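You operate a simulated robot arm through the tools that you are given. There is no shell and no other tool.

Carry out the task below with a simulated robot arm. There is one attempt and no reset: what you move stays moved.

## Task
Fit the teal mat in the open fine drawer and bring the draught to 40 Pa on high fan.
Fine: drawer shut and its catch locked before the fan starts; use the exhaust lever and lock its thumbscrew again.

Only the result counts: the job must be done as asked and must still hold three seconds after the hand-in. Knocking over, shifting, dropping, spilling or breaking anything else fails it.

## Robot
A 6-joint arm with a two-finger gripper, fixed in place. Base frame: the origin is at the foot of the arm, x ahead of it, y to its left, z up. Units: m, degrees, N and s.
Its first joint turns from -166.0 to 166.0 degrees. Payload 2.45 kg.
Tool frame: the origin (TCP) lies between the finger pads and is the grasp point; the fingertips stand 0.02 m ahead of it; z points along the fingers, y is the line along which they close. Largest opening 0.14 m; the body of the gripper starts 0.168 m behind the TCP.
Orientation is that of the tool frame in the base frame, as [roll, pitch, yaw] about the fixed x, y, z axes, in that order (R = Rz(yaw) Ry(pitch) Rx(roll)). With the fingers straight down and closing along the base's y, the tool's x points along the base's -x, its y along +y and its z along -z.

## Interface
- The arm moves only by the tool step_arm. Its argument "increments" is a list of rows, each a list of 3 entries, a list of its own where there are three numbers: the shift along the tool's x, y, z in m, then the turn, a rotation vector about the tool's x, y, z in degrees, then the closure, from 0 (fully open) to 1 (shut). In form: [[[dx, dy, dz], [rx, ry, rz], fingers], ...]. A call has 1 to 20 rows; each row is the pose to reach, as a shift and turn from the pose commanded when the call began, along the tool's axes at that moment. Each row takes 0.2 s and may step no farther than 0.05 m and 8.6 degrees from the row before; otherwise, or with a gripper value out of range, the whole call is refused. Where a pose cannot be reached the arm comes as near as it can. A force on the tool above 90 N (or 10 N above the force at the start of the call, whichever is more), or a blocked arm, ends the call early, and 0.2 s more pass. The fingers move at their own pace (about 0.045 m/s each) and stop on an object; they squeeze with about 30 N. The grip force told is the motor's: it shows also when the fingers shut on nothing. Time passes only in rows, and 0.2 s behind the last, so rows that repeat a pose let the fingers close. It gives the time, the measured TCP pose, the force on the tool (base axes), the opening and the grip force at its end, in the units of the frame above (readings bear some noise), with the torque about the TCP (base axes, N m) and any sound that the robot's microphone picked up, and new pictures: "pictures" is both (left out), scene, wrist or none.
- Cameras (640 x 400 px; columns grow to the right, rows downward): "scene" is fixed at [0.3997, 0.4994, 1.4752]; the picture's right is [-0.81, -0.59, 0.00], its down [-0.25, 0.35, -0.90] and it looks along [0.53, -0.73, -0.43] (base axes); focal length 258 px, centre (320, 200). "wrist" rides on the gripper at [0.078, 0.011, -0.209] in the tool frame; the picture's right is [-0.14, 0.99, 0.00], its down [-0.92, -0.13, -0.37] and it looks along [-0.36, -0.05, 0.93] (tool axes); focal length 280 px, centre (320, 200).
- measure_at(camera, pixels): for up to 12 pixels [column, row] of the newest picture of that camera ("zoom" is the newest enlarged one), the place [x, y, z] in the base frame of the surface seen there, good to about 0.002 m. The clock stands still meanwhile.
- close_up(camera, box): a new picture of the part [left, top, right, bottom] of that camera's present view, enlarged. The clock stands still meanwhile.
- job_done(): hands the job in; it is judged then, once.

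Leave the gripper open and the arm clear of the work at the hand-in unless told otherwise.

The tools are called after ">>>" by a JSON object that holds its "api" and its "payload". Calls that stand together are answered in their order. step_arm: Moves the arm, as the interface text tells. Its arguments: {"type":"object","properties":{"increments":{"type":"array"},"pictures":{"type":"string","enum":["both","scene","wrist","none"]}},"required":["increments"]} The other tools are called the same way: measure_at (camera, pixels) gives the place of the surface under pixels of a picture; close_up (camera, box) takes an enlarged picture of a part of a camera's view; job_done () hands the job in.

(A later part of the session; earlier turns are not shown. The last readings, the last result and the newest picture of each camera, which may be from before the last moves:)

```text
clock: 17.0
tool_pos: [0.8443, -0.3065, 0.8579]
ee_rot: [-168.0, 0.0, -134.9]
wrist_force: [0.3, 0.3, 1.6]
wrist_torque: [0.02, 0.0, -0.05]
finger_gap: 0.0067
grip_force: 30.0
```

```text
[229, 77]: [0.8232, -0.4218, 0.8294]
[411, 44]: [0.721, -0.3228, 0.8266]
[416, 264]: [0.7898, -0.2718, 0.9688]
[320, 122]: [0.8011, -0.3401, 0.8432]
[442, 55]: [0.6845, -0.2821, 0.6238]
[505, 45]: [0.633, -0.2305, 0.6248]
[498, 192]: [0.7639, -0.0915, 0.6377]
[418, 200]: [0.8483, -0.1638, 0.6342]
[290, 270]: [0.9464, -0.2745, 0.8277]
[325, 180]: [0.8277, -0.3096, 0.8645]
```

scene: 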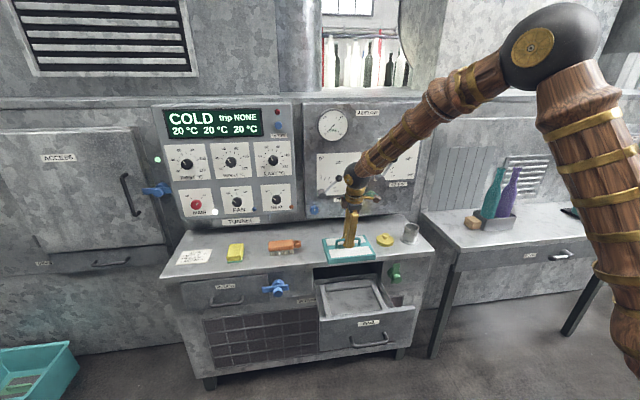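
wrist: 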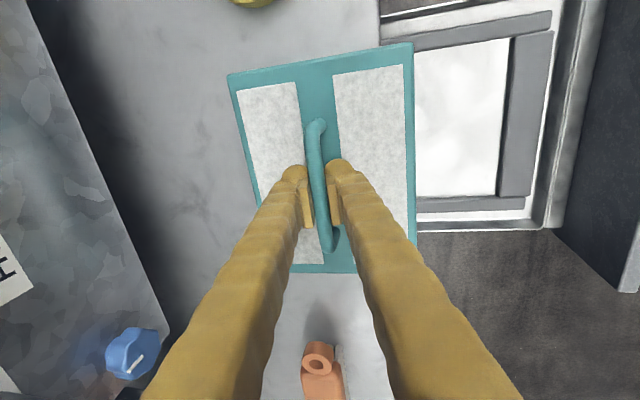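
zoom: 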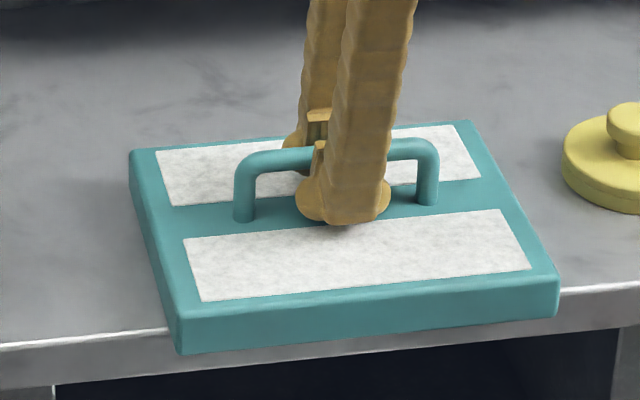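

The mat is square to the wall and sits 5 mm outward of the TCP. I'll carry it over again, 12 mm further out this time so it clears the bench edge (v=-0.7605), and lower it past the edge.

>>> {"api": "step_arm", "payload": {"increments": [[[0, -0.0083, -0.0391], [0, 0, 0], 1], [[0, 0.025, -0.0462], [0, 0, 0], 1], [[-0.0004, 0.0582, -0.0532], [0, 0, 0], 1], [[-0.0007, 0.0915, -0.0603], [0, 0, 0], 1], [[-0.0007, 0.1254, -0.0675], [0, 0, 0], 1], [[-0.0007, 0.1254, -0.0675], [0, 0, 0], 1], [[-0.0007, 0.1327, -0.0333], [0, 0, 0], 1], [[-0.0007, 0.1399, 0.0009], [0, 0, 0], 1], [[-0.0007, 0.1462, 0.0303], [0, 0, 0], 1], [[-0.0007, 0.1462, 0.0303], [0, 0, 0], 1]]}}

>>> {"api": "close_up", "payload": {"camera": "scene", "box": [308, 252, 420, 322]}}

```text
clock: 19.2
tool_pos: [0.7467, -0.2079, 0.7988]
ee_rot: [-167.9, 0.0, -134.9]
wrist_force: [0.0, 0.4, -1.4]
wrist_torque: [-0.03, 0.02, -0.01]
finger_gap: 0.0064
grip_force: 30.1
```

scene: 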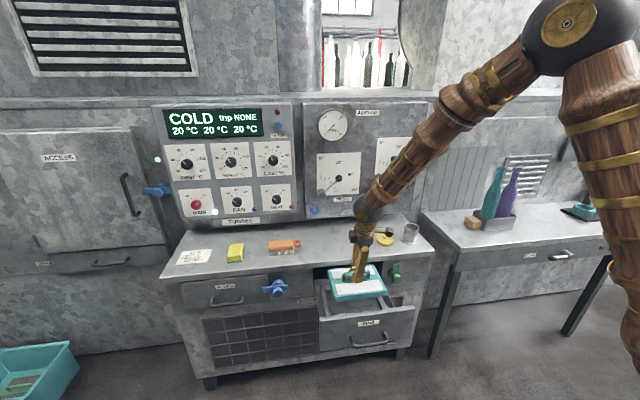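
wrist: 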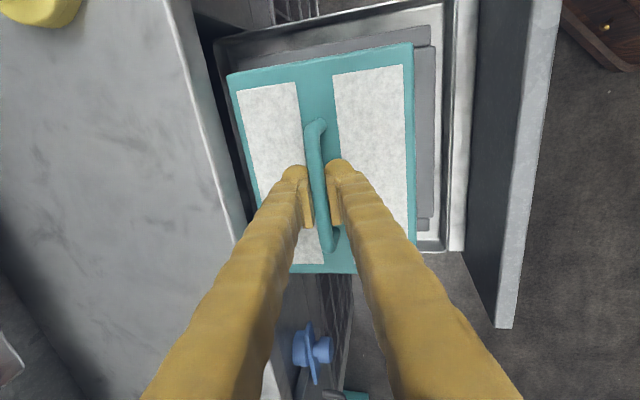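

```text
5.71 times, centred on (364, 287) of scene
```

zoom: 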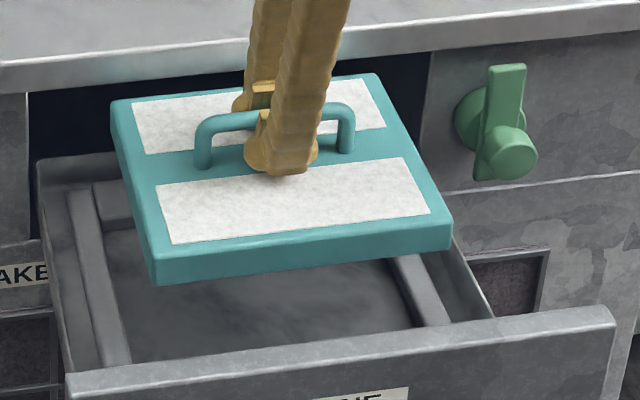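

It is past the bench edge with no contact. I'll lower it to just above the rails (mat bottom ≈0.661), then shift 14 mm back to line up with the pocket.

>>> {"api": "step_arm", "payload": {"increments": [[[0, 0.0083, 0.0391], [0, 0, 0], 1], [[0, 0.016, 0.0753], [0, 0, 0], 1], [[0, 0.0092, 0.0767], [0, 0, 0], 1], [[0, 0.0023, 0.0782], [0, 0, 0], 1], [[0, 0.0023, 0.0782], [0, 0, 0], 1]]}}

>>> {"api": "close_up", "payload": {"camera": "scene", "box": [308, 262, 404, 322]}}

>>> {"api": "close_up", "payload": {"camera": "wrist", "box": [190, 20, 510, 290]}}

```text
clock: 20.4
tool_pos: [0.7576, -0.22, 0.7199]
ee_rot: [-168.0, 0.0, -134.9]
wrist_force: [0.0, 0.3, -1.0]
wrist_torque: [0.02, 0.0, 0.01]
finger_gap: 0.0065
grip_force: 30.1
```

scene: 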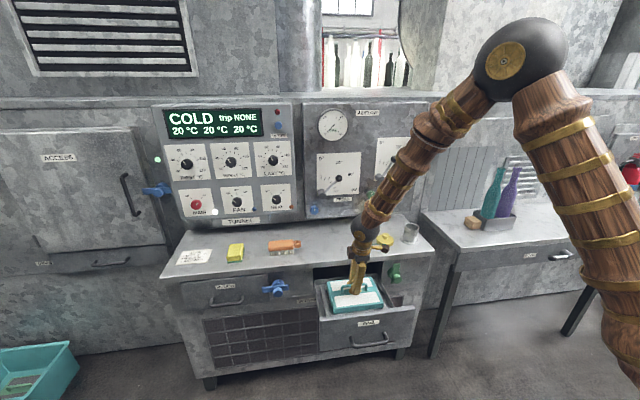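
wrist: 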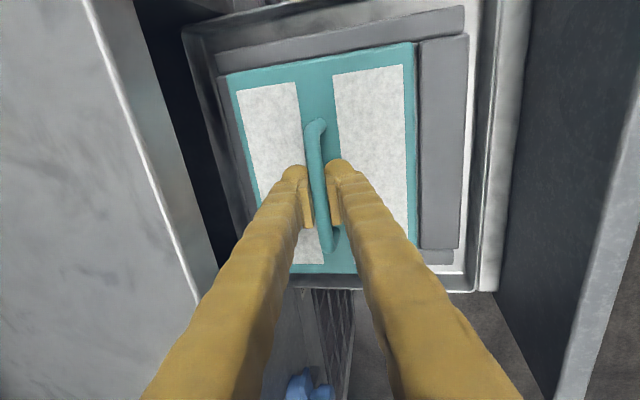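

```text
6.67 times, centred on (356, 292) of scene
```

zoom: 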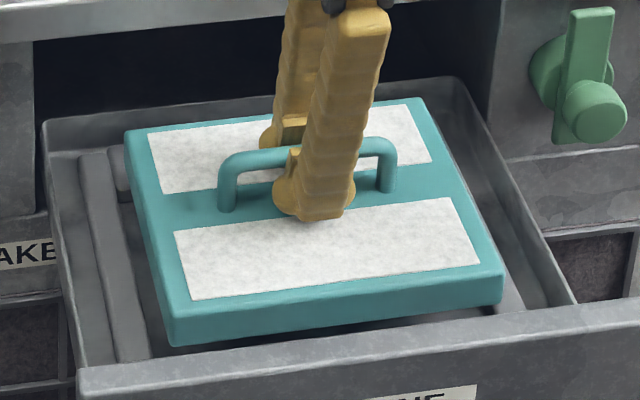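

```text
1.48 times, centred on (350, 155) of wrist
```

zoom: 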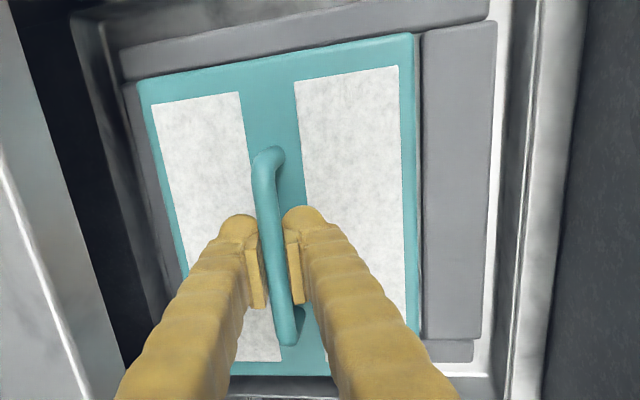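

It's hovering above the pocket. I'll measure the mat's edges and the rails' edges in this wrist zoom to compare.

>>> {"api": "measure_at", "payload": {"camera": "zoom", "pixels": [[140, 85], [410, 37], [415, 310], [424, 60], [424, 320], [126, 95], [200, 62], [380, 25], [240, 45], [460, 348], [145, 200], [135, 150]]}}

>>> {"api": "measure_at", "payload": {"camera": "wrist", "pixels": [[232, 78], [410, 46], [414, 260], [421, 60], [420, 240], [440, 150], [468, 245], [460, 20], [240, 60], [225, 90], [235, 180], [445, 257]]}}

```text
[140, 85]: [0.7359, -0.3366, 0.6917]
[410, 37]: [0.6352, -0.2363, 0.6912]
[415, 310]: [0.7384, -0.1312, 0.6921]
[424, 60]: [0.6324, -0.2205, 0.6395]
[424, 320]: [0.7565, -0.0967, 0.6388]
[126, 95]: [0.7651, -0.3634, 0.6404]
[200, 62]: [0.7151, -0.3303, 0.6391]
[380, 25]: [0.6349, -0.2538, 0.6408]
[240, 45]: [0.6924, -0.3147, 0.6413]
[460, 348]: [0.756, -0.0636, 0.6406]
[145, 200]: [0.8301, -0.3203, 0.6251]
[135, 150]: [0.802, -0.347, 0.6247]
```

```text
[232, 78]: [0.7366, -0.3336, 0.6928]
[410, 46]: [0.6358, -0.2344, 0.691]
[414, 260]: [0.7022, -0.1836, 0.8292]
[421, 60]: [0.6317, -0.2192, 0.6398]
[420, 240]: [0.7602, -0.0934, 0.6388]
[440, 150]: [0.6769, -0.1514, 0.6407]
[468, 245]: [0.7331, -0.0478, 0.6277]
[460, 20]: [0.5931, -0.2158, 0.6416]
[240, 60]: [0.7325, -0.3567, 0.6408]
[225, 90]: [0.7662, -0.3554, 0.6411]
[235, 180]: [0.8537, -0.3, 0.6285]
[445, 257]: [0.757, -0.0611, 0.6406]
```

Front gap reads about 11 mm and back gap about 5 mm, so a 3 mm outward shift is needed. I'll check the left-right gaps in the scene zoom.

>>> {"api": "close_up", "payload": {"camera": "scene", "box": [308, 262, 404, 322]}}

>>> {"api": "measure_at", "payload": {"camera": "zoom", "pixels": [[130, 138], [422, 100], [500, 275], [170, 318], [113, 160], [147, 345], [111, 200], [515, 300], [495, 255], [118, 190], [128, 270], [510, 310]]}}

```text
6.67 times, centred on (356, 292) of scene
```

zoom: 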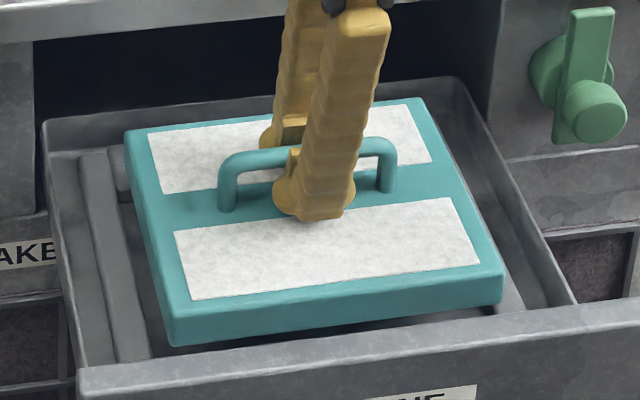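

```text
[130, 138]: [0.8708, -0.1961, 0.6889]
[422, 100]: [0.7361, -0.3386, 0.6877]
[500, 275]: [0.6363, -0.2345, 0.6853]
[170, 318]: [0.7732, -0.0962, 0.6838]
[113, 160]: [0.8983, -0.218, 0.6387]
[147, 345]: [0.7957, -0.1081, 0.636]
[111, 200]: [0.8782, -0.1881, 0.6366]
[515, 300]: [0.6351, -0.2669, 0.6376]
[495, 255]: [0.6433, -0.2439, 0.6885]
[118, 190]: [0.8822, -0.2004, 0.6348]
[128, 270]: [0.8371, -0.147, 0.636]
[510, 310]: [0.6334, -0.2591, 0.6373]
```

The left gap is 8 mm and the right gap 4 mm. I'll shift 2 mm left and 3 mm outward, then lower 36 mm into the pocket.

>>> {"api": "step_arm", "payload": {"increments": [[[-0.002, 0.0029, -0.0006], [0, 0, 0], 1], [[-0.002, 0.0029, -0.0006], [0, 0, 0], 1], [[-0.002, 0.0071, 0.019], [0, 0, 0], 1], [[-0.002, 0.0091, 0.0285], [0, 0, 0], 1], [[-0.002, 0.0104, 0.0346], [0, 0, 0], 1], [[-0.002, 0.0104, 0.0346], [0, 0, 0], 1]]}}

>>> {"api": "close_up", "payload": {"camera": "scene", "box": [308, 262, 404, 322]}}

>>> {"api": "close_up", "payload": {"camera": "wrist", "box": [190, 20, 510, 290]}}

```text
clock: 21.8
tool_pos: [0.7563, -0.2148, 0.685]
ee_rot: [-168.1, 0.0, -134.9]
wrist_force: [-0.3, -0.2, -0.2]
wrist_torque: [0.0, 0.0, 0.02]
finger_gap: 0.0065
grip_force: 29.8
```

scene: 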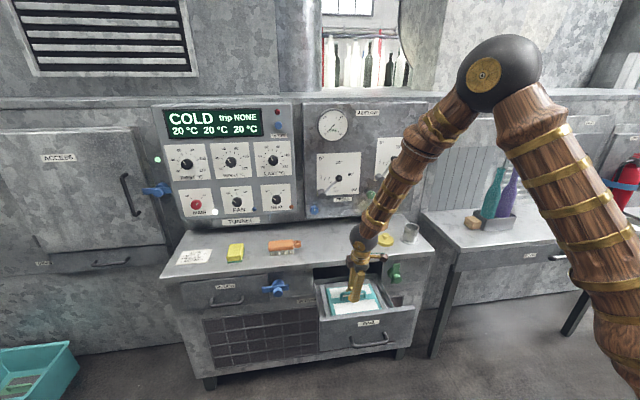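
wrist: 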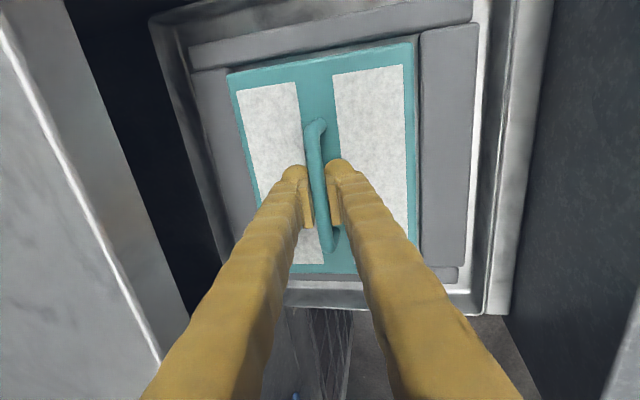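

```text
6.67 times, centred on (356, 292) of scene
```

zoom: 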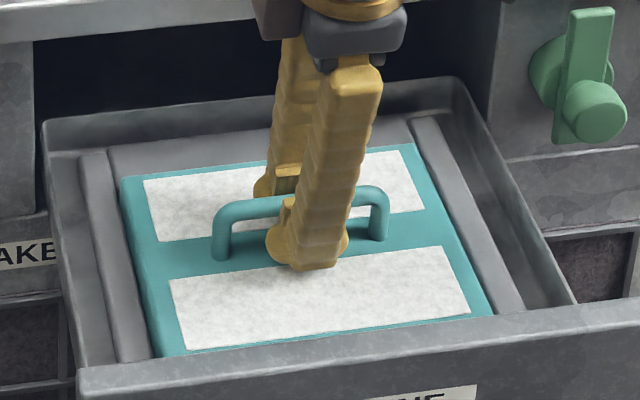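

```text
1.48 times, centred on (350, 155) of wrist
```

zoom: 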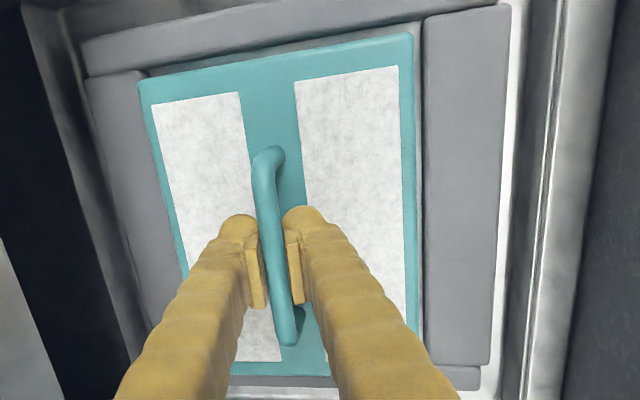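

The mat is down between all four rails with no force. I'll lower 3 mm more to seat it, then open the fingers a little.

>>> {"api": "step_arm", "payload": {"increments": [[[0, 0.0003, 0.0015], [0, 0, 0], 1], [[0, 0.0006, 0.003], [0, 0, 0], 1], [[0, 0.0006, 0.003], [0, 0, 0], 1]], "pictures": "none"}}

>>> {"api": "step_arm", "payload": {"increments": [[[0, 0, 0], [0, 0, 0], 0.9], [[0, 0, 0], [0, 0, 0], 0.75], [[0, 0, 0], [0, 0, 0], 0.75], [[0, 0, 0], [0, 0, 0], 0.75]]}}

>>> {"api": "close_up", "payload": {"camera": "scene", "box": [308, 262, 404, 322]}}

```text
clock: 22.6
tool_pos: [0.7561, -0.2147, 0.6812]
ee_rot: [-168.0, 0.0, -134.9]
wrist_force: [0.4, 0.4, -1.2]
wrist_torque: [0.07, -0.08, 0.01]
finger_gap: 0.0064
grip_force: 30.0
```

```text
clock: 23.6
tool_pos: [0.7568, -0.2154, 0.6815]
ee_rot: [-167.9, 0.0, -134.9]
wrist_force: [-0.3, -0.2, -0.5]
wrist_torque: [-0.01, -0.01, 0.0]
finger_gap: 0.0348
grip_force: 0.1
```

scene: 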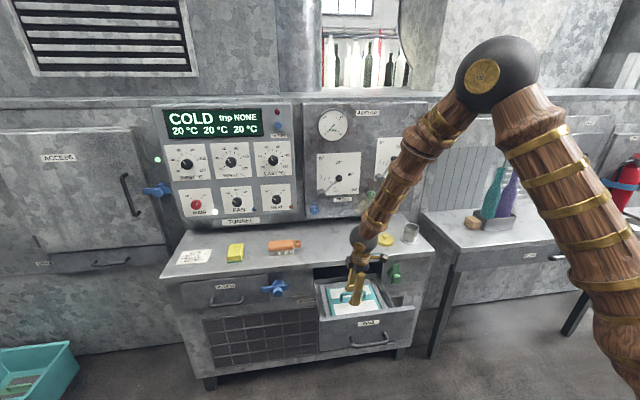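
wrist: 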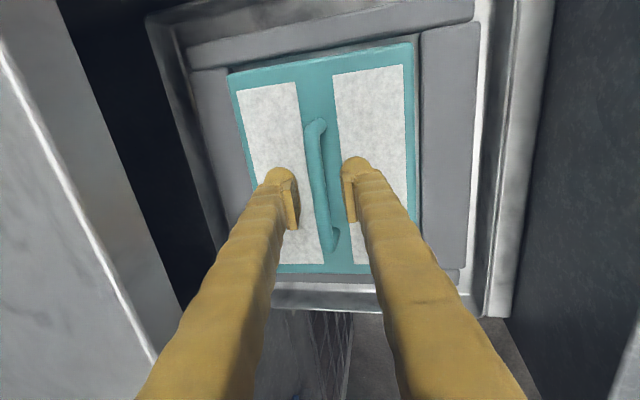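

```text
6.67 times, centred on (356, 292) of scene
```

zoom: 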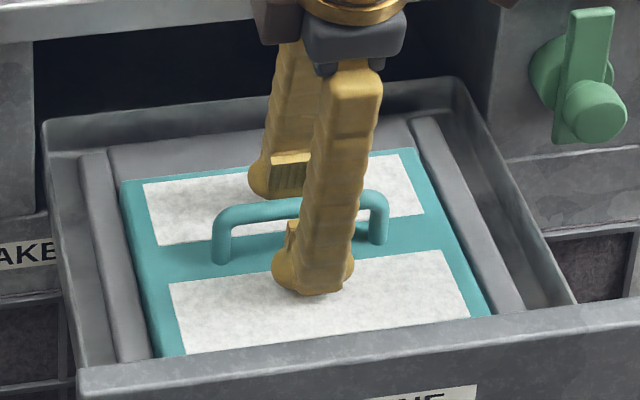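

The mat is seated. I'll raise the hand straight up off the bar, then measure the mat's height and where the shut ROUGH drawer's front lies.

>>> {"api": "step_arm", "payload": {"increments": [[[0, -0.0062, -0.0293], [0, 0, 0], 0.75], [[0, -0.0146, -0.0685], [0, 0, 0], 0.75], [[0, -0.0249, -0.1174], [0, 0, 0], 0.75], [[0, -0.0353, -0.1663], [0, 0, 0], 0.75], [[0, -0.0457, -0.2152], [0, 0, 0], 0.75], [[0, -0.0457, -0.2152], [0, 0, 0], 0.75]]}}

>>> {"api": "measure_at", "payload": {"camera": "scene", "pixels": [[331, 300], [365, 283], [375, 307], [338, 312], [195, 295], [250, 288], [258, 283], [290, 282], [272, 287], [285, 292], [350, 315], [335, 325]]}}

>>> {"api": "close_up", "payload": {"camera": "scene", "box": [308, 262, 404, 322]}}

```text
clock: 25.0
tool_pos: [0.7567, -0.2149, 0.9038]
ee_rot: [-167.9, 0.0, -134.9]
wrist_force: [-0.2, -1.2, 0.4]
wrist_torque: [-0.01, -0.01, 0.0]
finger_gap: 0.0351
grip_force: 0.0
```

scene: 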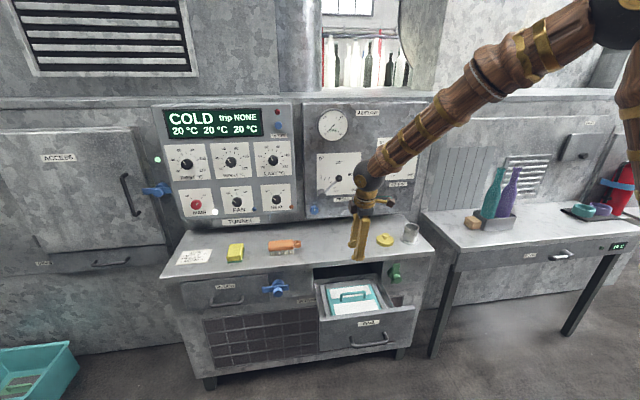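
wrist: 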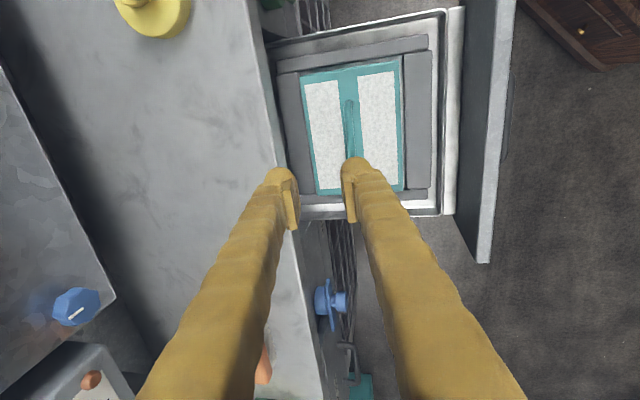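

```text
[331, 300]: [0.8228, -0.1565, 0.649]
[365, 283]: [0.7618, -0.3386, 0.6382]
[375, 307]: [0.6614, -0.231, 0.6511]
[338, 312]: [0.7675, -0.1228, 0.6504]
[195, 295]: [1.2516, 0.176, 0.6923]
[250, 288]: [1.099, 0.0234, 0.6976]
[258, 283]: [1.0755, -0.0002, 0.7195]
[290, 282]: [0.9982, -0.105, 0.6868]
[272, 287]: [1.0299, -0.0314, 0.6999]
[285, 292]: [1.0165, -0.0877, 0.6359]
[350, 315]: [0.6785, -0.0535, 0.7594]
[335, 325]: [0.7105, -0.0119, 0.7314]
```

```text
6.67 times, centred on (356, 292) of scene
```

zoom: 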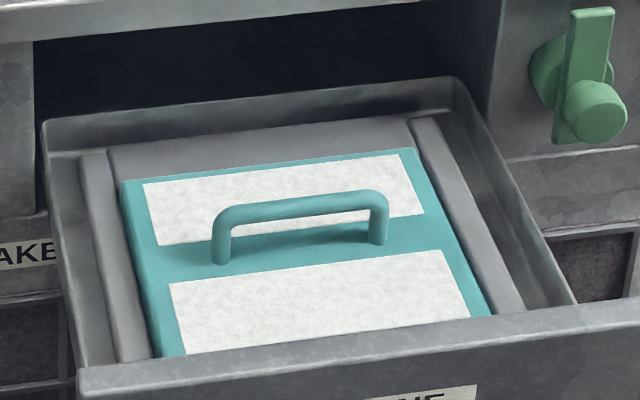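

The mat lies level at z=0.650 inside the pocket. The shut ROUGH front is at v=-0.7606 and the FINE front at v=-0.510, so the drawer must travel 0.25 m. I'll close the fingers, go over the front board and come down outside it, above the handle.

>>> {"api": "step_arm", "payload": {"increments": [[[0, 0.0378, -0.008], [0, 0, 0], 1], [[0, 0.0756, -0.0161], [0, 0, 0], 1], [[0.001, 0.1135, -0.0241], [0, 0, 0], 1], [[0.002, 0.1513, -0.0322], [0, 0, 0], 1], [[0.002, 0.1891, -0.0402], [0, 0, 0], 1], [[0.002, 0.2269, -0.0483], [0, 0, 0], 1], [[0.002, 0.2363, -0.0043], [0, 0, 0], 1], [[0.002, 0.2456, 0.0397], [0, 0, 0], 1], [[0.002, 0.255, 0.0837], [0, 0, 0], 1], [[0.002, 0.2641, 0.1268], [0, 0, 0], 1], [[0.002, 0.2641, 0.1268], [0, 0, 0], 1]]}}

```text
clock: 27.4
tool_pos: [0.5919, -0.0524, 0.7208]
ee_rot: [-167.9, 0.1, -135.0]
wrist_force: [-0.5, 0.6, 0.3]
wrist_torque: [-0.01, 0.0, 0.05]
finger_gap: 0.0001
grip_force: 29.2
```

scene: 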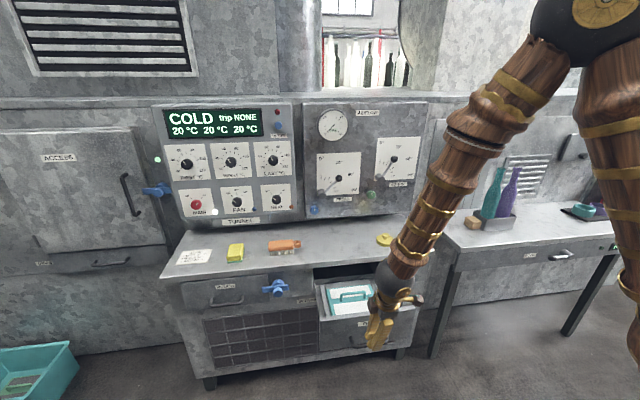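
wrist: 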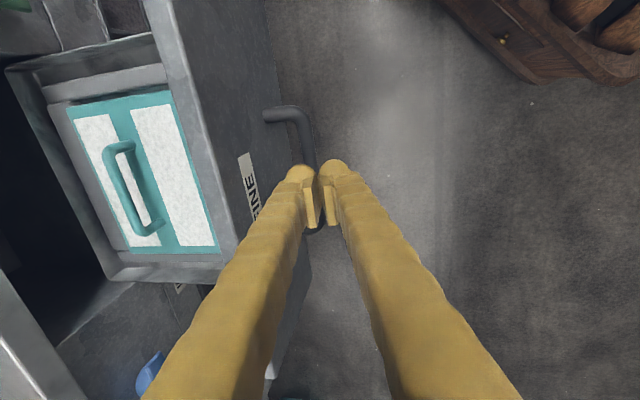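

I'm outside the front board at v=-0.456, above the handle. I'll push the drawer inward, first to TCP v≈-0.70.

>>> {"api": "step_arm", "payload": {"increments": [[[0, -0.0245, 0.0052], [0, 0, 0], 1], [[0, -0.044, 0.0094], [0, 0, 0], 1], [[0, -0.0636, 0.0135], [0, 0, 0], 1], [[0, -0.0831, 0.0177], [0, 0, 0], 1], [[0, -0.1027, 0.0218], [0, 0, 0], 1], [[0, -0.1223, 0.026], [0, 0, 0], 1], [[0, -0.1418, 0.0302], [0, 0, 0], 1], [[0, -0.1614, 0.0343], [0, 0, 0], 1], [[0, -0.1809, 0.0385], [0, 0, 0], 1], [[0, -0.2005, 0.0426], [0, 0, 0], 1], [[0, -0.22, 0.0468], [0, 0, 0], 1], [[0, -0.2396, 0.051], [0, 0, 0], 1]]}}

```text
clock: 30.0
tool_pos: [0.7654, -0.2264, 0.7231]
ee_rot: [-168.0, 0.0, -135.0]
wrist_force: [-0.6, 1.1, -0.4]
wrist_torque: [0.02, -0.02, -0.03]
finger_gap: 0.0
grip_force: 29.8
```

scene: 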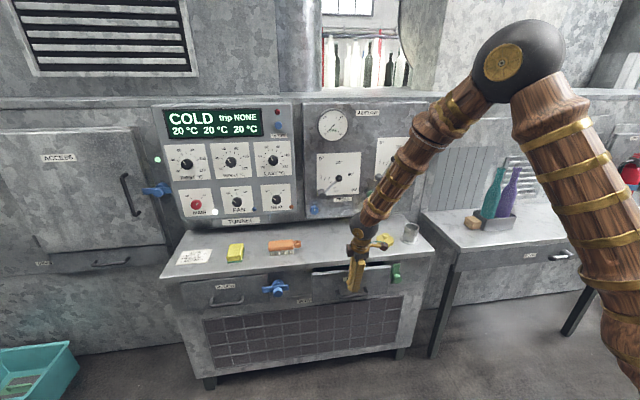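
wrist: 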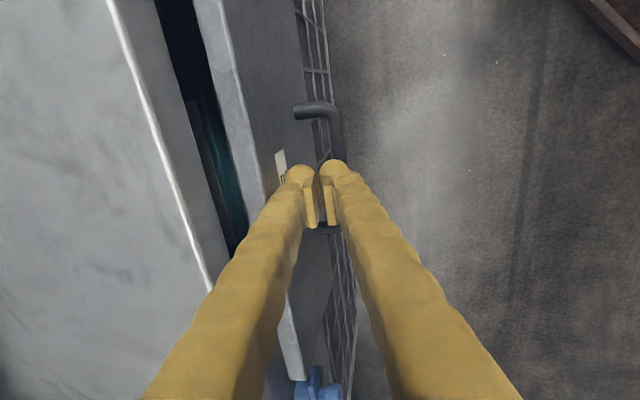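

The drawer is nearly shut. I'll push the last 0.045 m slowly and watch the force.

>>> {"api": "step_arm", "payload": {"increments": [[[0, -0.0098, 0.0021], [0, 0, 0], 1], [[0, -0.0196, 0.0042], [0, 0, 0], 1], [[0, -0.0274, 0.0058], [0, 0, 0], 1], [[0, -0.0342, 0.0073], [0, 0, 0], 1], [[0, -0.0391, 0.0083], [0, 0, 0], 1], [[0, -0.0421, 0.0089], [0, 0, 0], 1], [[0, -0.044, 0.0094], [0, 0, 0], 1]]}}

>>> {"api": "close_up", "payload": {"camera": "scene", "box": [300, 240, 420, 315]}}

```text
clock: 31.2
tool_pos: [0.7876, -0.249, 0.7208]
ee_rot: [-168.6, -0.2, -134.8]
wrist_force: [-11.0, 13.3, 4.7]
wrist_torque: [-0.06, 0.01, -0.06]
finger_gap: 0.0
grip_force: 29.7
stopped in row 6: the force on the tool passed its limit at 103 N (the readings are from after the stop); the commanded pose is now the measured one
```

scene: 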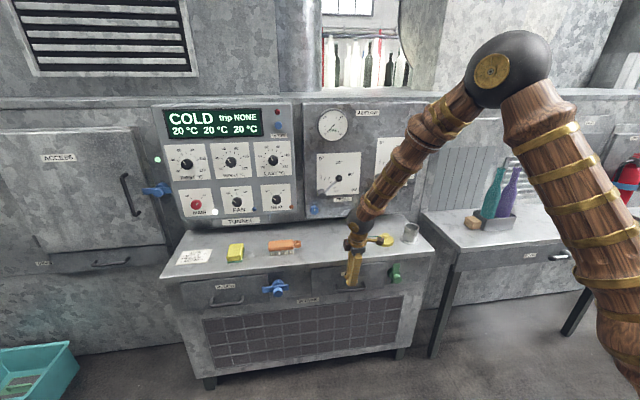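
wrist: 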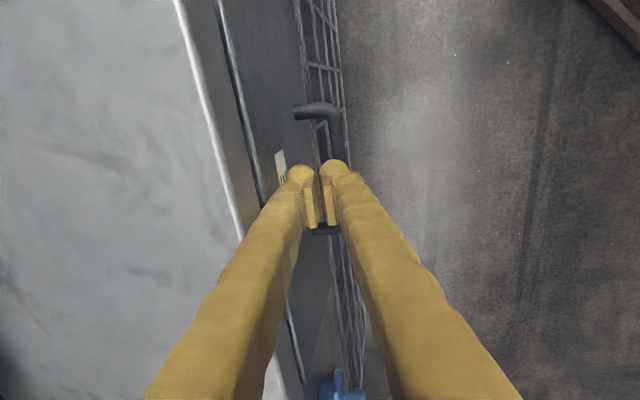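

```text
5.33 times, centred on (360, 278) of scene
```

zoom: 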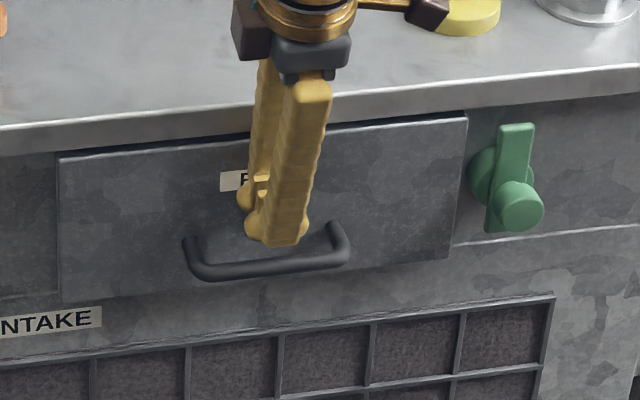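

The force stopped it, which suggests the drawer hit its end stop. I'll measure the FINE front face against -0.7606.

>>> {"api": "measure_at", "payload": {"camera": "zoom", "pixels": [[120, 220], [400, 200], [150, 180], [430, 150], [90, 280], [350, 160], [20, 240], [515, 130], [490, 225], [520, 210], [500, 180], [560, 210]]}}

```text
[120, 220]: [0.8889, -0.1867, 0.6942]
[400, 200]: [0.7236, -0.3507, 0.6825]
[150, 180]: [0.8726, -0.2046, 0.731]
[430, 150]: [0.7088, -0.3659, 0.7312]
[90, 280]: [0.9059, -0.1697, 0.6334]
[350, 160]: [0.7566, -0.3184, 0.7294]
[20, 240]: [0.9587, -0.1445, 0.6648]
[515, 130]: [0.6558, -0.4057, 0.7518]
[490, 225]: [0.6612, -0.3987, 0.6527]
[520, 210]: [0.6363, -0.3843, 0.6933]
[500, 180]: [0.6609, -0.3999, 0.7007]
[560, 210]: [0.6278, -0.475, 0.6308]
```

The FINE front is at v≈-0.760, so it's shut like ROUGH. Next is the catch. I'll zoom in on the blue (locked) and green catches to see their shape and which way they turn.

>>> {"api": "close_up", "payload": {"camera": "scene", "box": [250, 268, 306, 303]}}

>>> {"api": "measure_at", "payload": {"camera": "zoom", "pixels": [[140, 245], [440, 190], [280, 290], [290, 160], [160, 240], [420, 195], [300, 260], [320, 150], [220, 230], [390, 190], [330, 275], [240, 190]]}}

>>> {"api": "close_up", "payload": {"camera": "scene", "box": [370, 252, 426, 287]}}

```text
11.43 times, centred on (278, 286) of scene
```

zoom: 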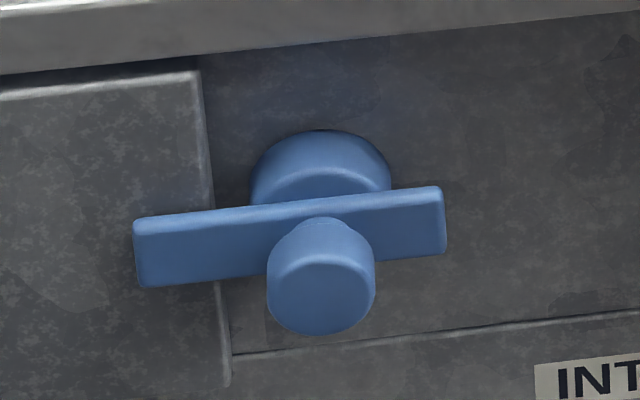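

```text
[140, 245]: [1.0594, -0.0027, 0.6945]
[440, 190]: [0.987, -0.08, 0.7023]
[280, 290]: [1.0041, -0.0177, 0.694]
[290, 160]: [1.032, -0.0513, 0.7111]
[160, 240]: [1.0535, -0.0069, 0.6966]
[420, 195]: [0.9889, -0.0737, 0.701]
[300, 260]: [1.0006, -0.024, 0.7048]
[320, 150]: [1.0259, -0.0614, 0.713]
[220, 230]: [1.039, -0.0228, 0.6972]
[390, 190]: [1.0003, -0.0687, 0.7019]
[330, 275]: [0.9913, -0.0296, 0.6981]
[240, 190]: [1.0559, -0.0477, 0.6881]
```

```text
11.43 times, centred on (398, 270) of scene
```

zoom: 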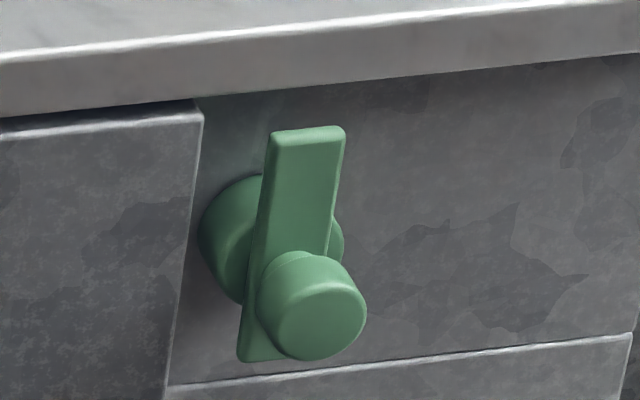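

The blue catch is locked with its bar horizontal across the drawer edge, and the green bar stands upright. I'll measure the green catch in this zoom.

>>> {"api": "measure_at", "payload": {"camera": "zoom", "pixels": [[278, 140], [335, 140], [308, 130], [245, 350], [265, 350], [300, 200], [310, 320], [355, 310], [275, 310], [310, 285], [320, 352], [225, 240]]}}

>>> {"api": "step_arm", "payload": {"increments": [[[0, 0.03, -0.0064], [0, 0, 0], 1], [[0, 0.06, -0.0128], [0, 0, 0], 1], [[0, 0.09, -0.0192], [0, 0, 0], 1], [[0, 0.12, -0.0256], [0, 0, 0], 1], [[0, 0.15, -0.032], [0, 0, 0], 1], [[0, 0.15, -0.032], [0, 0, 0], 1]]}}

```text
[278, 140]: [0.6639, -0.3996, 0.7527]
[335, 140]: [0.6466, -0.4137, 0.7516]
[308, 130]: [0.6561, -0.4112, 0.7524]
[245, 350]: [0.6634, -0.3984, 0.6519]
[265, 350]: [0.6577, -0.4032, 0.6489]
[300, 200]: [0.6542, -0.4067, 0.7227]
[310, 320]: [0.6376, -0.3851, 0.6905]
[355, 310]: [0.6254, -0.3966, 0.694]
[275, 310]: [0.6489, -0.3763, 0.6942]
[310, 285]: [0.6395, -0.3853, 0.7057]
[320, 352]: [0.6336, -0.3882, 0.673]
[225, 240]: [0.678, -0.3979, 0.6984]
```

```text
clock: 32.6
tool_pos: [0.6802, -0.1407, 0.722]
ee_rot: [-168.4, -0.2, -134.9]
wrist_force: [0.2, -1.0, 0.6]
wrist_torque: [-0.01, -0.01, -0.02]
finger_gap: 0.0001
grip_force: 29.3
```

scene: 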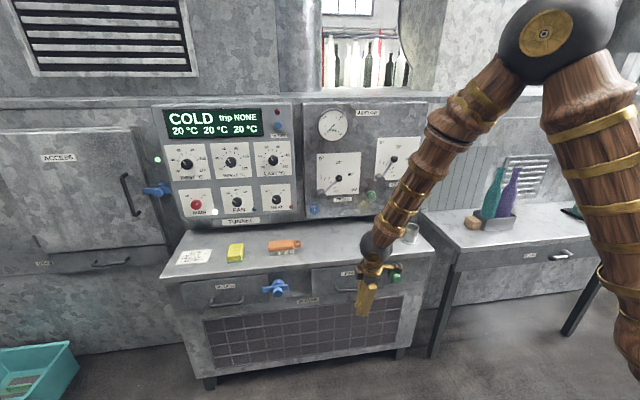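
wrist: 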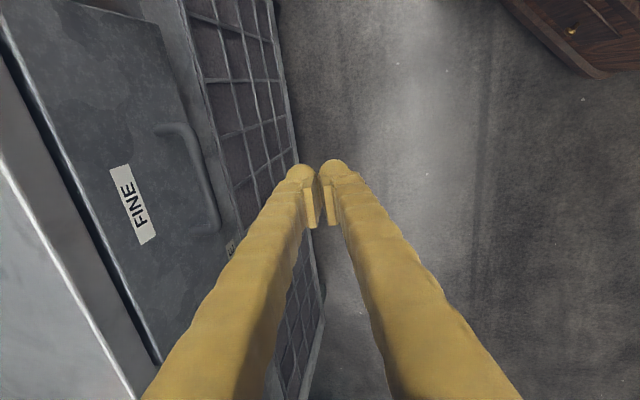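

Green catch axis: u≈-0.177, z≈0.70, with the knob face at v≈-0.722 and the bar front at v≈-0.750. I'll swing the tool to point horizontally at the wall while moving in front of the catch, and keep clear of it.

>>> {"api": "step_arm", "payload": {"increments": [[[0.0205, -0.0025, 0.0026], [7.84, 0, 0], 0.7], [[0.041, -0.005, 0.0051], [15.68, 0, 0], 0.7], [[0.0615, -0.0076, 0.0077], [23.52, 0, 0], 0.7], [[0.082, -0.0102, 0.0102], [31.36, 0, 0], 0.7], [[0.1025, -0.0127, 0.0128], [39.2, 0, 0], 0.7], [[0.123, -0.0152, 0.0154], [47.04, 0, 0], 0.7], [[0.1435, -0.0178, 0.0179], [54.88, 0, 0], 0.7], [[0.164, -0.0203, 0.0205], [62.72, 0, 0], 0.7], [[0.1845, -0.0229, 0.023], [70.56, 0, 0], 0.7], [[0.2045, -0.0254, 0.0256], [78.4, 0, 0], 0.7], [[0.2045, -0.0254, 0.0256], [78.4, 0, 0], 0.7]]}}

```text
clock: 35.0
tool_pos: [0.6444, -0.3059, 0.6852]
ee_rot: [-90.7, -0.2, -135.4]
wrist_force: [0.0, -0.4, -0.4]
wrist_torque: [-0.02, -0.01, 0.04]
finger_gap: 0.0419
grip_force: 0.0
out of reach, approached as far as the arm can: row 1, 2, 4, 5, 6, 7, 8, 9, 10, 11
```

scene: 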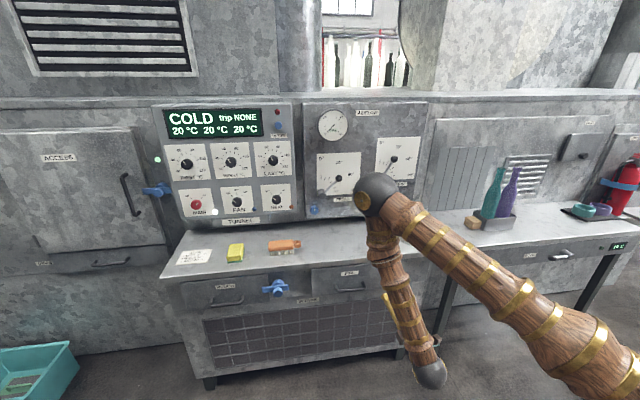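
wrist: 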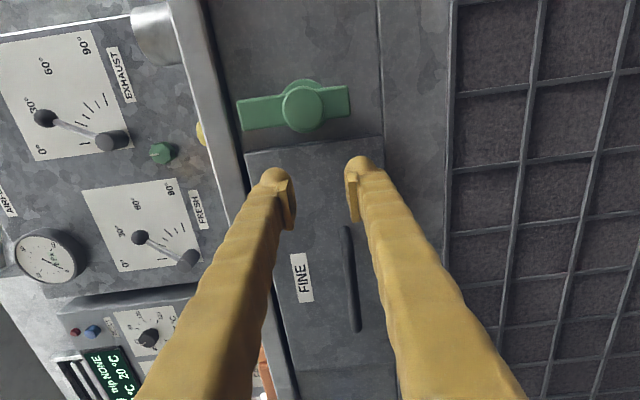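

The tool now points at the wall, but the pose is at the arm's limit: TCP at u=-0.239, v=-0.672. The elbow joint shows at about (375,195), so I'll check how close it is to the panel.

>>> {"api": "measure_at", "payload": {"camera": "scene", "pixels": [[375, 190], [362, 200], [385, 230], [430, 375], [410, 300], [500, 270], [600, 350], [388, 300]]}}

>>> {"api": "measure_at", "payload": {"camera": "wrist", "pixels": [[303, 110], [245, 115], [345, 100], [303, 85], [303, 132], [160, 152], [110, 140], [45, 118], [300, 280], [350, 290]]}}

```text
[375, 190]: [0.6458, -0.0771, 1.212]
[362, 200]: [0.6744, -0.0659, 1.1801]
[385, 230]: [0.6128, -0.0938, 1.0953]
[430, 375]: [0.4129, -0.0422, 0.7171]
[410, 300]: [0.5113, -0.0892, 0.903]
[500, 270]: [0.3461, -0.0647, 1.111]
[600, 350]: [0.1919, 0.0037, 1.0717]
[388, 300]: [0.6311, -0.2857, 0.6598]
```

```text
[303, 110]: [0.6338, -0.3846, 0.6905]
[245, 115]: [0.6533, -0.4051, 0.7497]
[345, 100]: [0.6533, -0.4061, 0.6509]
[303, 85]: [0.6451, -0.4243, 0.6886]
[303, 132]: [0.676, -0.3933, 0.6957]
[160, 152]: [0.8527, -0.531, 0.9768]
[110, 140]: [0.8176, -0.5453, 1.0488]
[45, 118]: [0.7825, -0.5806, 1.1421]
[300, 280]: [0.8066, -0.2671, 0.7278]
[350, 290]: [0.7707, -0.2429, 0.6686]
```

The elbow is well clear of the wall. I'll roll the hand -90° about its own axis in place so the fingers close sideways and the camera is on top.

>>> {"api": "step_arm", "payload": {"increments": [[[0, 0, 0], [0, 0, -8.2], 0.7], [[0, 0, 0], [0, 0, -16.4], 0.7], [[0, 0, 0], [0, 0, -24.6], 0.7], [[0, 0, 0], [0, 0, -32.8], 0.7], [[0, 0, 0], [0, 0, -41], 0.7], [[0, 0, 0], [0, 0, -49.2], 0.7], [[0, 0, 0], [0, 0, -57.4], 0.7], [[0, 0, 0], [0, 0, -65.6], 0.7], [[0, 0, 0], [0, 0, -73.8], 0.7], [[0, 0, 0], [0, 0, -82], 0.7], [[0, 0, 0], [0, 0, -90], 0.7], [[0, 0, 0], [0, 0, -90], 0.7]]}}

```text
clock: 37.6
tool_pos: [0.6492, -0.3039, 0.6848]
ee_rot: [145.9, -89.5, -11.1]
wrist_force: [-0.7, -0.8, -0.9]
wrist_torque: [-0.02, 0.01, 0.02]
finger_gap: 0.0421
grip_force: 0.1
out of reach, approached as far as the arm can: row 1, 2, 3, 4, 5, 6, 7, 8, 9, 10, 11, 12
```

scene: 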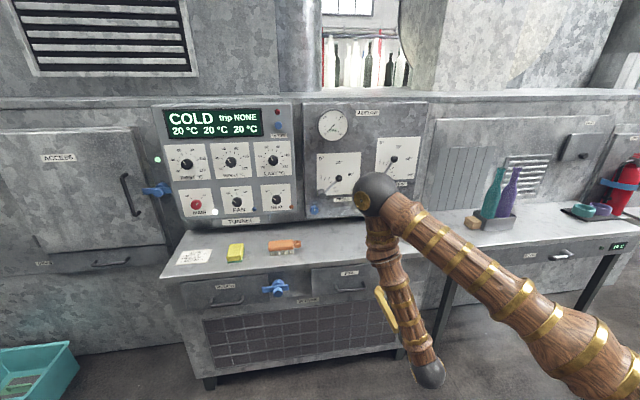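
wrist: 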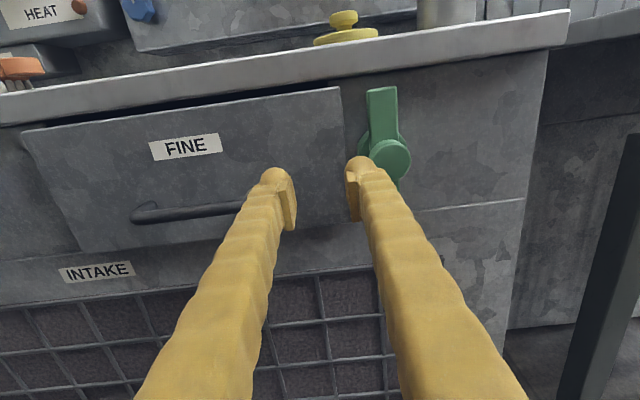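

The roll worked: the upright camera shows the catch at (385,150). The last target was flagged out of reach, so I'll advance 0.04 m along the tool to see how the arm answers.

>>> {"api": "step_arm", "payload": {"increments": [[[0, 0, 0.02], [0, 0, 0], 0.7], [[0, 0, 0.04], [0, 0, 0], 0.7], [[0, 0, 0.04], [0, 0, 0], 0.7]]}}

```text
clock: 38.5
tool_pos: [0.6775, -0.3322, 0.6863]
ee_rot: [87.2, -89.8, 47.9]
wrist_force: [-0.2, -0.5, -0.7]
wrist_torque: [-0.02, -0.02, 0.0]
finger_gap: 0.042
grip_force: 0.1
```

scene: 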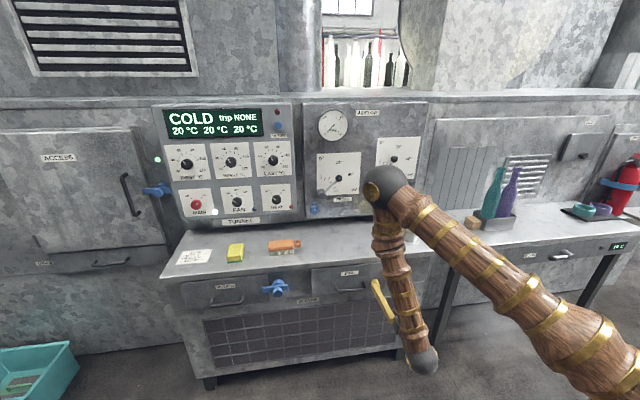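
wrist: 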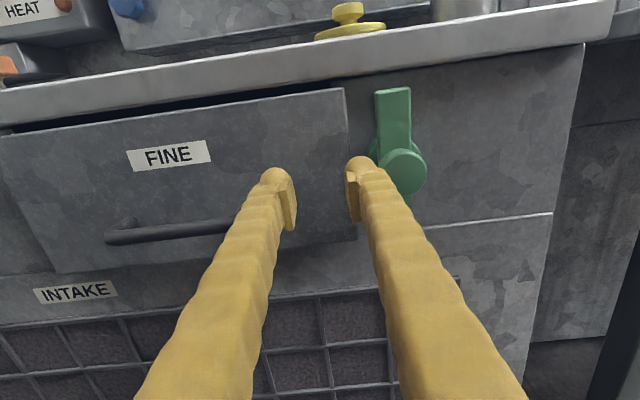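

The arm now follows: TCP is at u=-0.244, v=-0.714, z=0.686. I'll back off 25 mm and move 67 mm right and 14 mm up, to face the catch axis.

>>> {"api": "step_arm", "payload": {"increments": [[[0, 0, -0.025], [0, 0, 0], 0.65], [[0.005, 0.025, -0.025], [0, 0, 0], 0.65], [[0.01, 0.05, -0.025], [0, 0, 0], 0.65], [[0.0137, 0.067, -0.025], [0, 0, 0], 0.65], [[0.0137, 0.067, -0.025], [0, 0, 0], 0.65]]}}

```text
clock: 39.4
tool_pos: [0.6419, -0.3515, 0.6996]
ee_rot: [161.8, -88.7, -26.6]
wrist_force: [-7.4, 16.1, 1.8]
wrist_torque: [0.07, 0.06, -0.41]
finger_gap: 0.0448
grip_force: 0.0
out of reach, approached as far as the arm can: row 2, 3, 4
stopped in row 4: the force on the tool passed its limit at 124 N (the readings are from after the stop); the commanded pose is now the measured one
```

scene: 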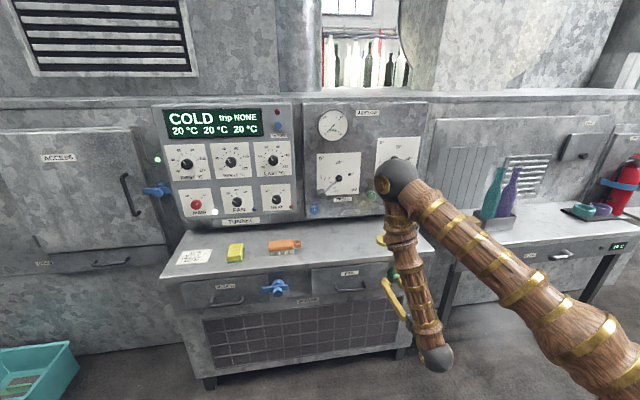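
wrist: 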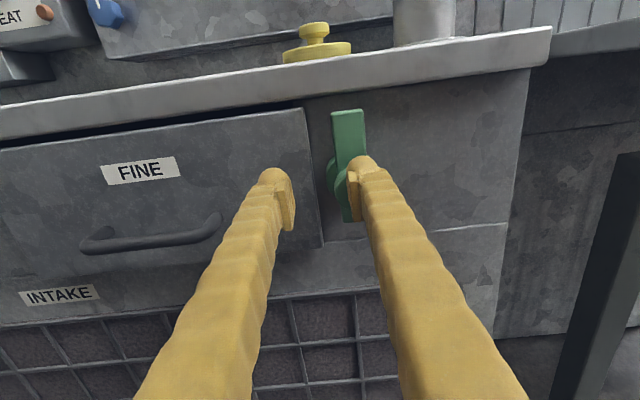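

The right finger touched the knob because the arm can't back off that far at this height; it has to stay at least about 0.42 m out at the wrist. At a lower height it can back off further. I'll ease left, go down below the bar and come at the catch from underneath, with the fingers wide open.

>>> {"api": "step_arm", "payload": {"increments": [[[0, -0.015, 0], [0, 0, 0], 0.65], [[0, -0.03, 0], [0, 0, 0], 0.6], [[-0.03, -0.03, 0], [0, 0, 0], 0.5], [[-0.06, -0.03, 0], [0, 0, 0], 0.5], [[-0.085, -0.03, 0], [0, 0, 0], 0.5], [[-0.085, -0.03, 0], [0, 0, 0], 0.5]]}}

>>> {"api": "close_up", "payload": {"camera": "scene", "box": [350, 245, 430, 295]}}

```text
clock: 40.8
tool_pos: [0.6635, -0.3307, 0.6136]
ee_rot: [165.2, -88.3, -30.4]
wrist_force: [-1.1, 0.1, 0.5]
wrist_torque: [-0.03, 0.0, -0.01]
finger_gap: 0.0699
grip_force: 0.1
```

scene: 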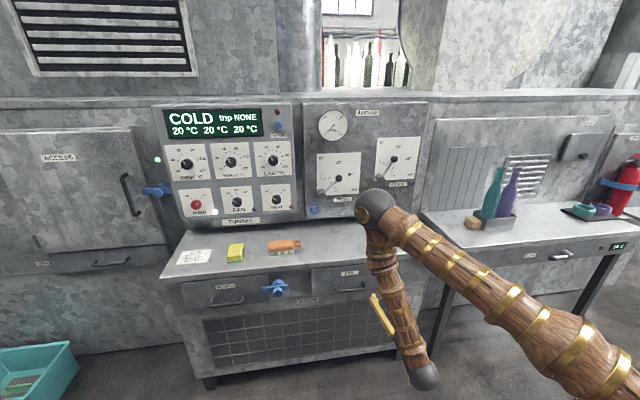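
wrist: 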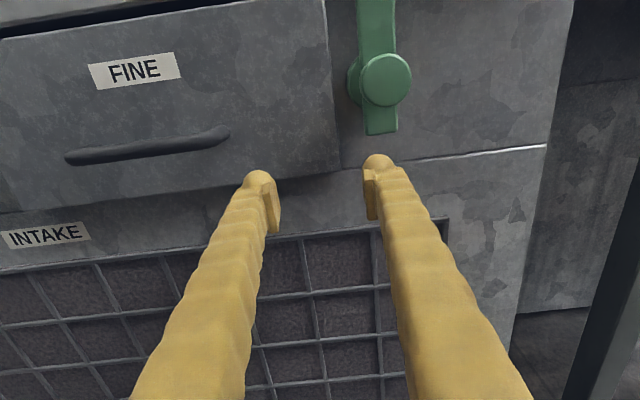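

```text
8.00 times, centred on (390, 270) of scene
```

zoom: 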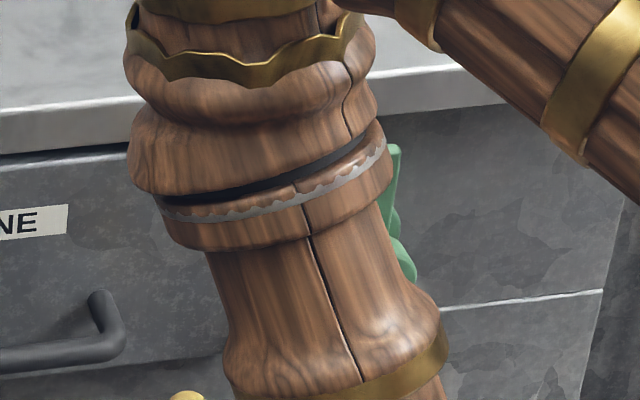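

The catch is still upright. I'll move 58 mm right, below it.

>>> {"api": "step_arm", "payload": {"increments": [[[0, 0.02, 0], [0, 0, 0], 0.5], [[0, 0.04, 0], [0, 0, 0], 0.5], [[0, 0.058, 0], [0, 0, 0], 0.5], [[0, 0.058, 0], [0, 0, 0], 0.5]], "pictures": "wrist"}}

>>> {"api": "close_up", "payload": {"camera": "wrist", "box": [200, 0, 440, 150]}}

```text
clock: 41.8
tool_pos: [0.6498, -0.3722, 0.6221]
ee_rot: [170.1, -87.6, -35.8]
wrist_force: [0.0, -0.3, -0.4]
wrist_torque: [-0.01, 0.02, -0.04]
finger_gap: 0.0699
grip_force: 0.2
out of reach, approached as far as the arm can: row 1, 2, 3, 4
```

wrist: 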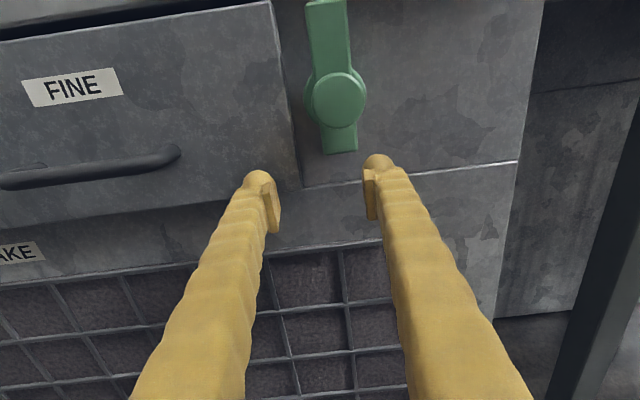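

```text
2.67 times, centred on (320, 75) of wrist
```

zoom: 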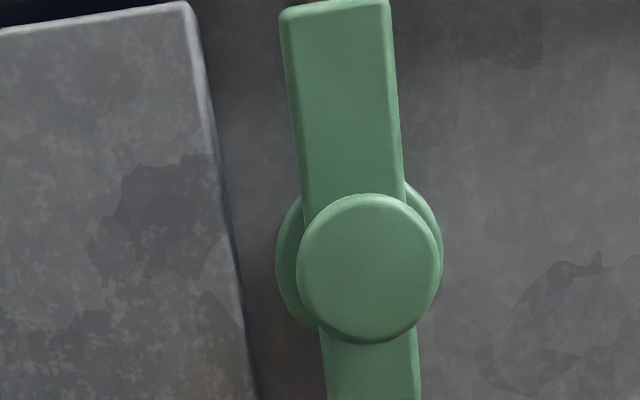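

I'm below the bar at u=-0.196, and the flag shows horizontal, square-on poses this close sit at the reach limit. Turning the tool 25° so it points inward and to the right puts the wrist further out. I'll lower and back off slightly while turning.

>>> {"api": "step_arm", "payload": {"increments": [[[-0.015, 0, -0.004], [-8, 0, 0], 0.5], [[-0.025, 0, -0.012], [-16, 0, 0], 0.5], [[-0.03, 0, -0.025], [-24.5, 0, 0], 0.5], [[-0.03, 0, -0.03], [-25, 0, 0], 0.5], [[-0.03, 0, -0.03], [-25, 0, 0], 0.5]], "pictures": "both"}}

```text
clock: 43.0
tool_pos: [0.6273, -0.3498, 0.5926]
ee_rot: [136.6, -88.7, -26.8]
wrist_force: [0.6, 0.4, 0.0]
wrist_torque: [-0.03, -0.02, -0.01]
finger_gap: 0.0701
grip_force: 0.1
```

scene: 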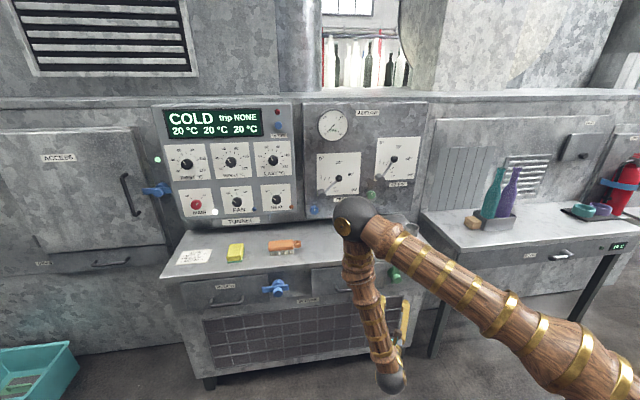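
wrist: 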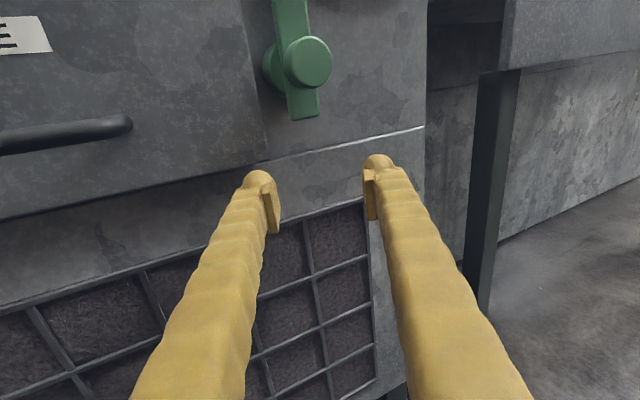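

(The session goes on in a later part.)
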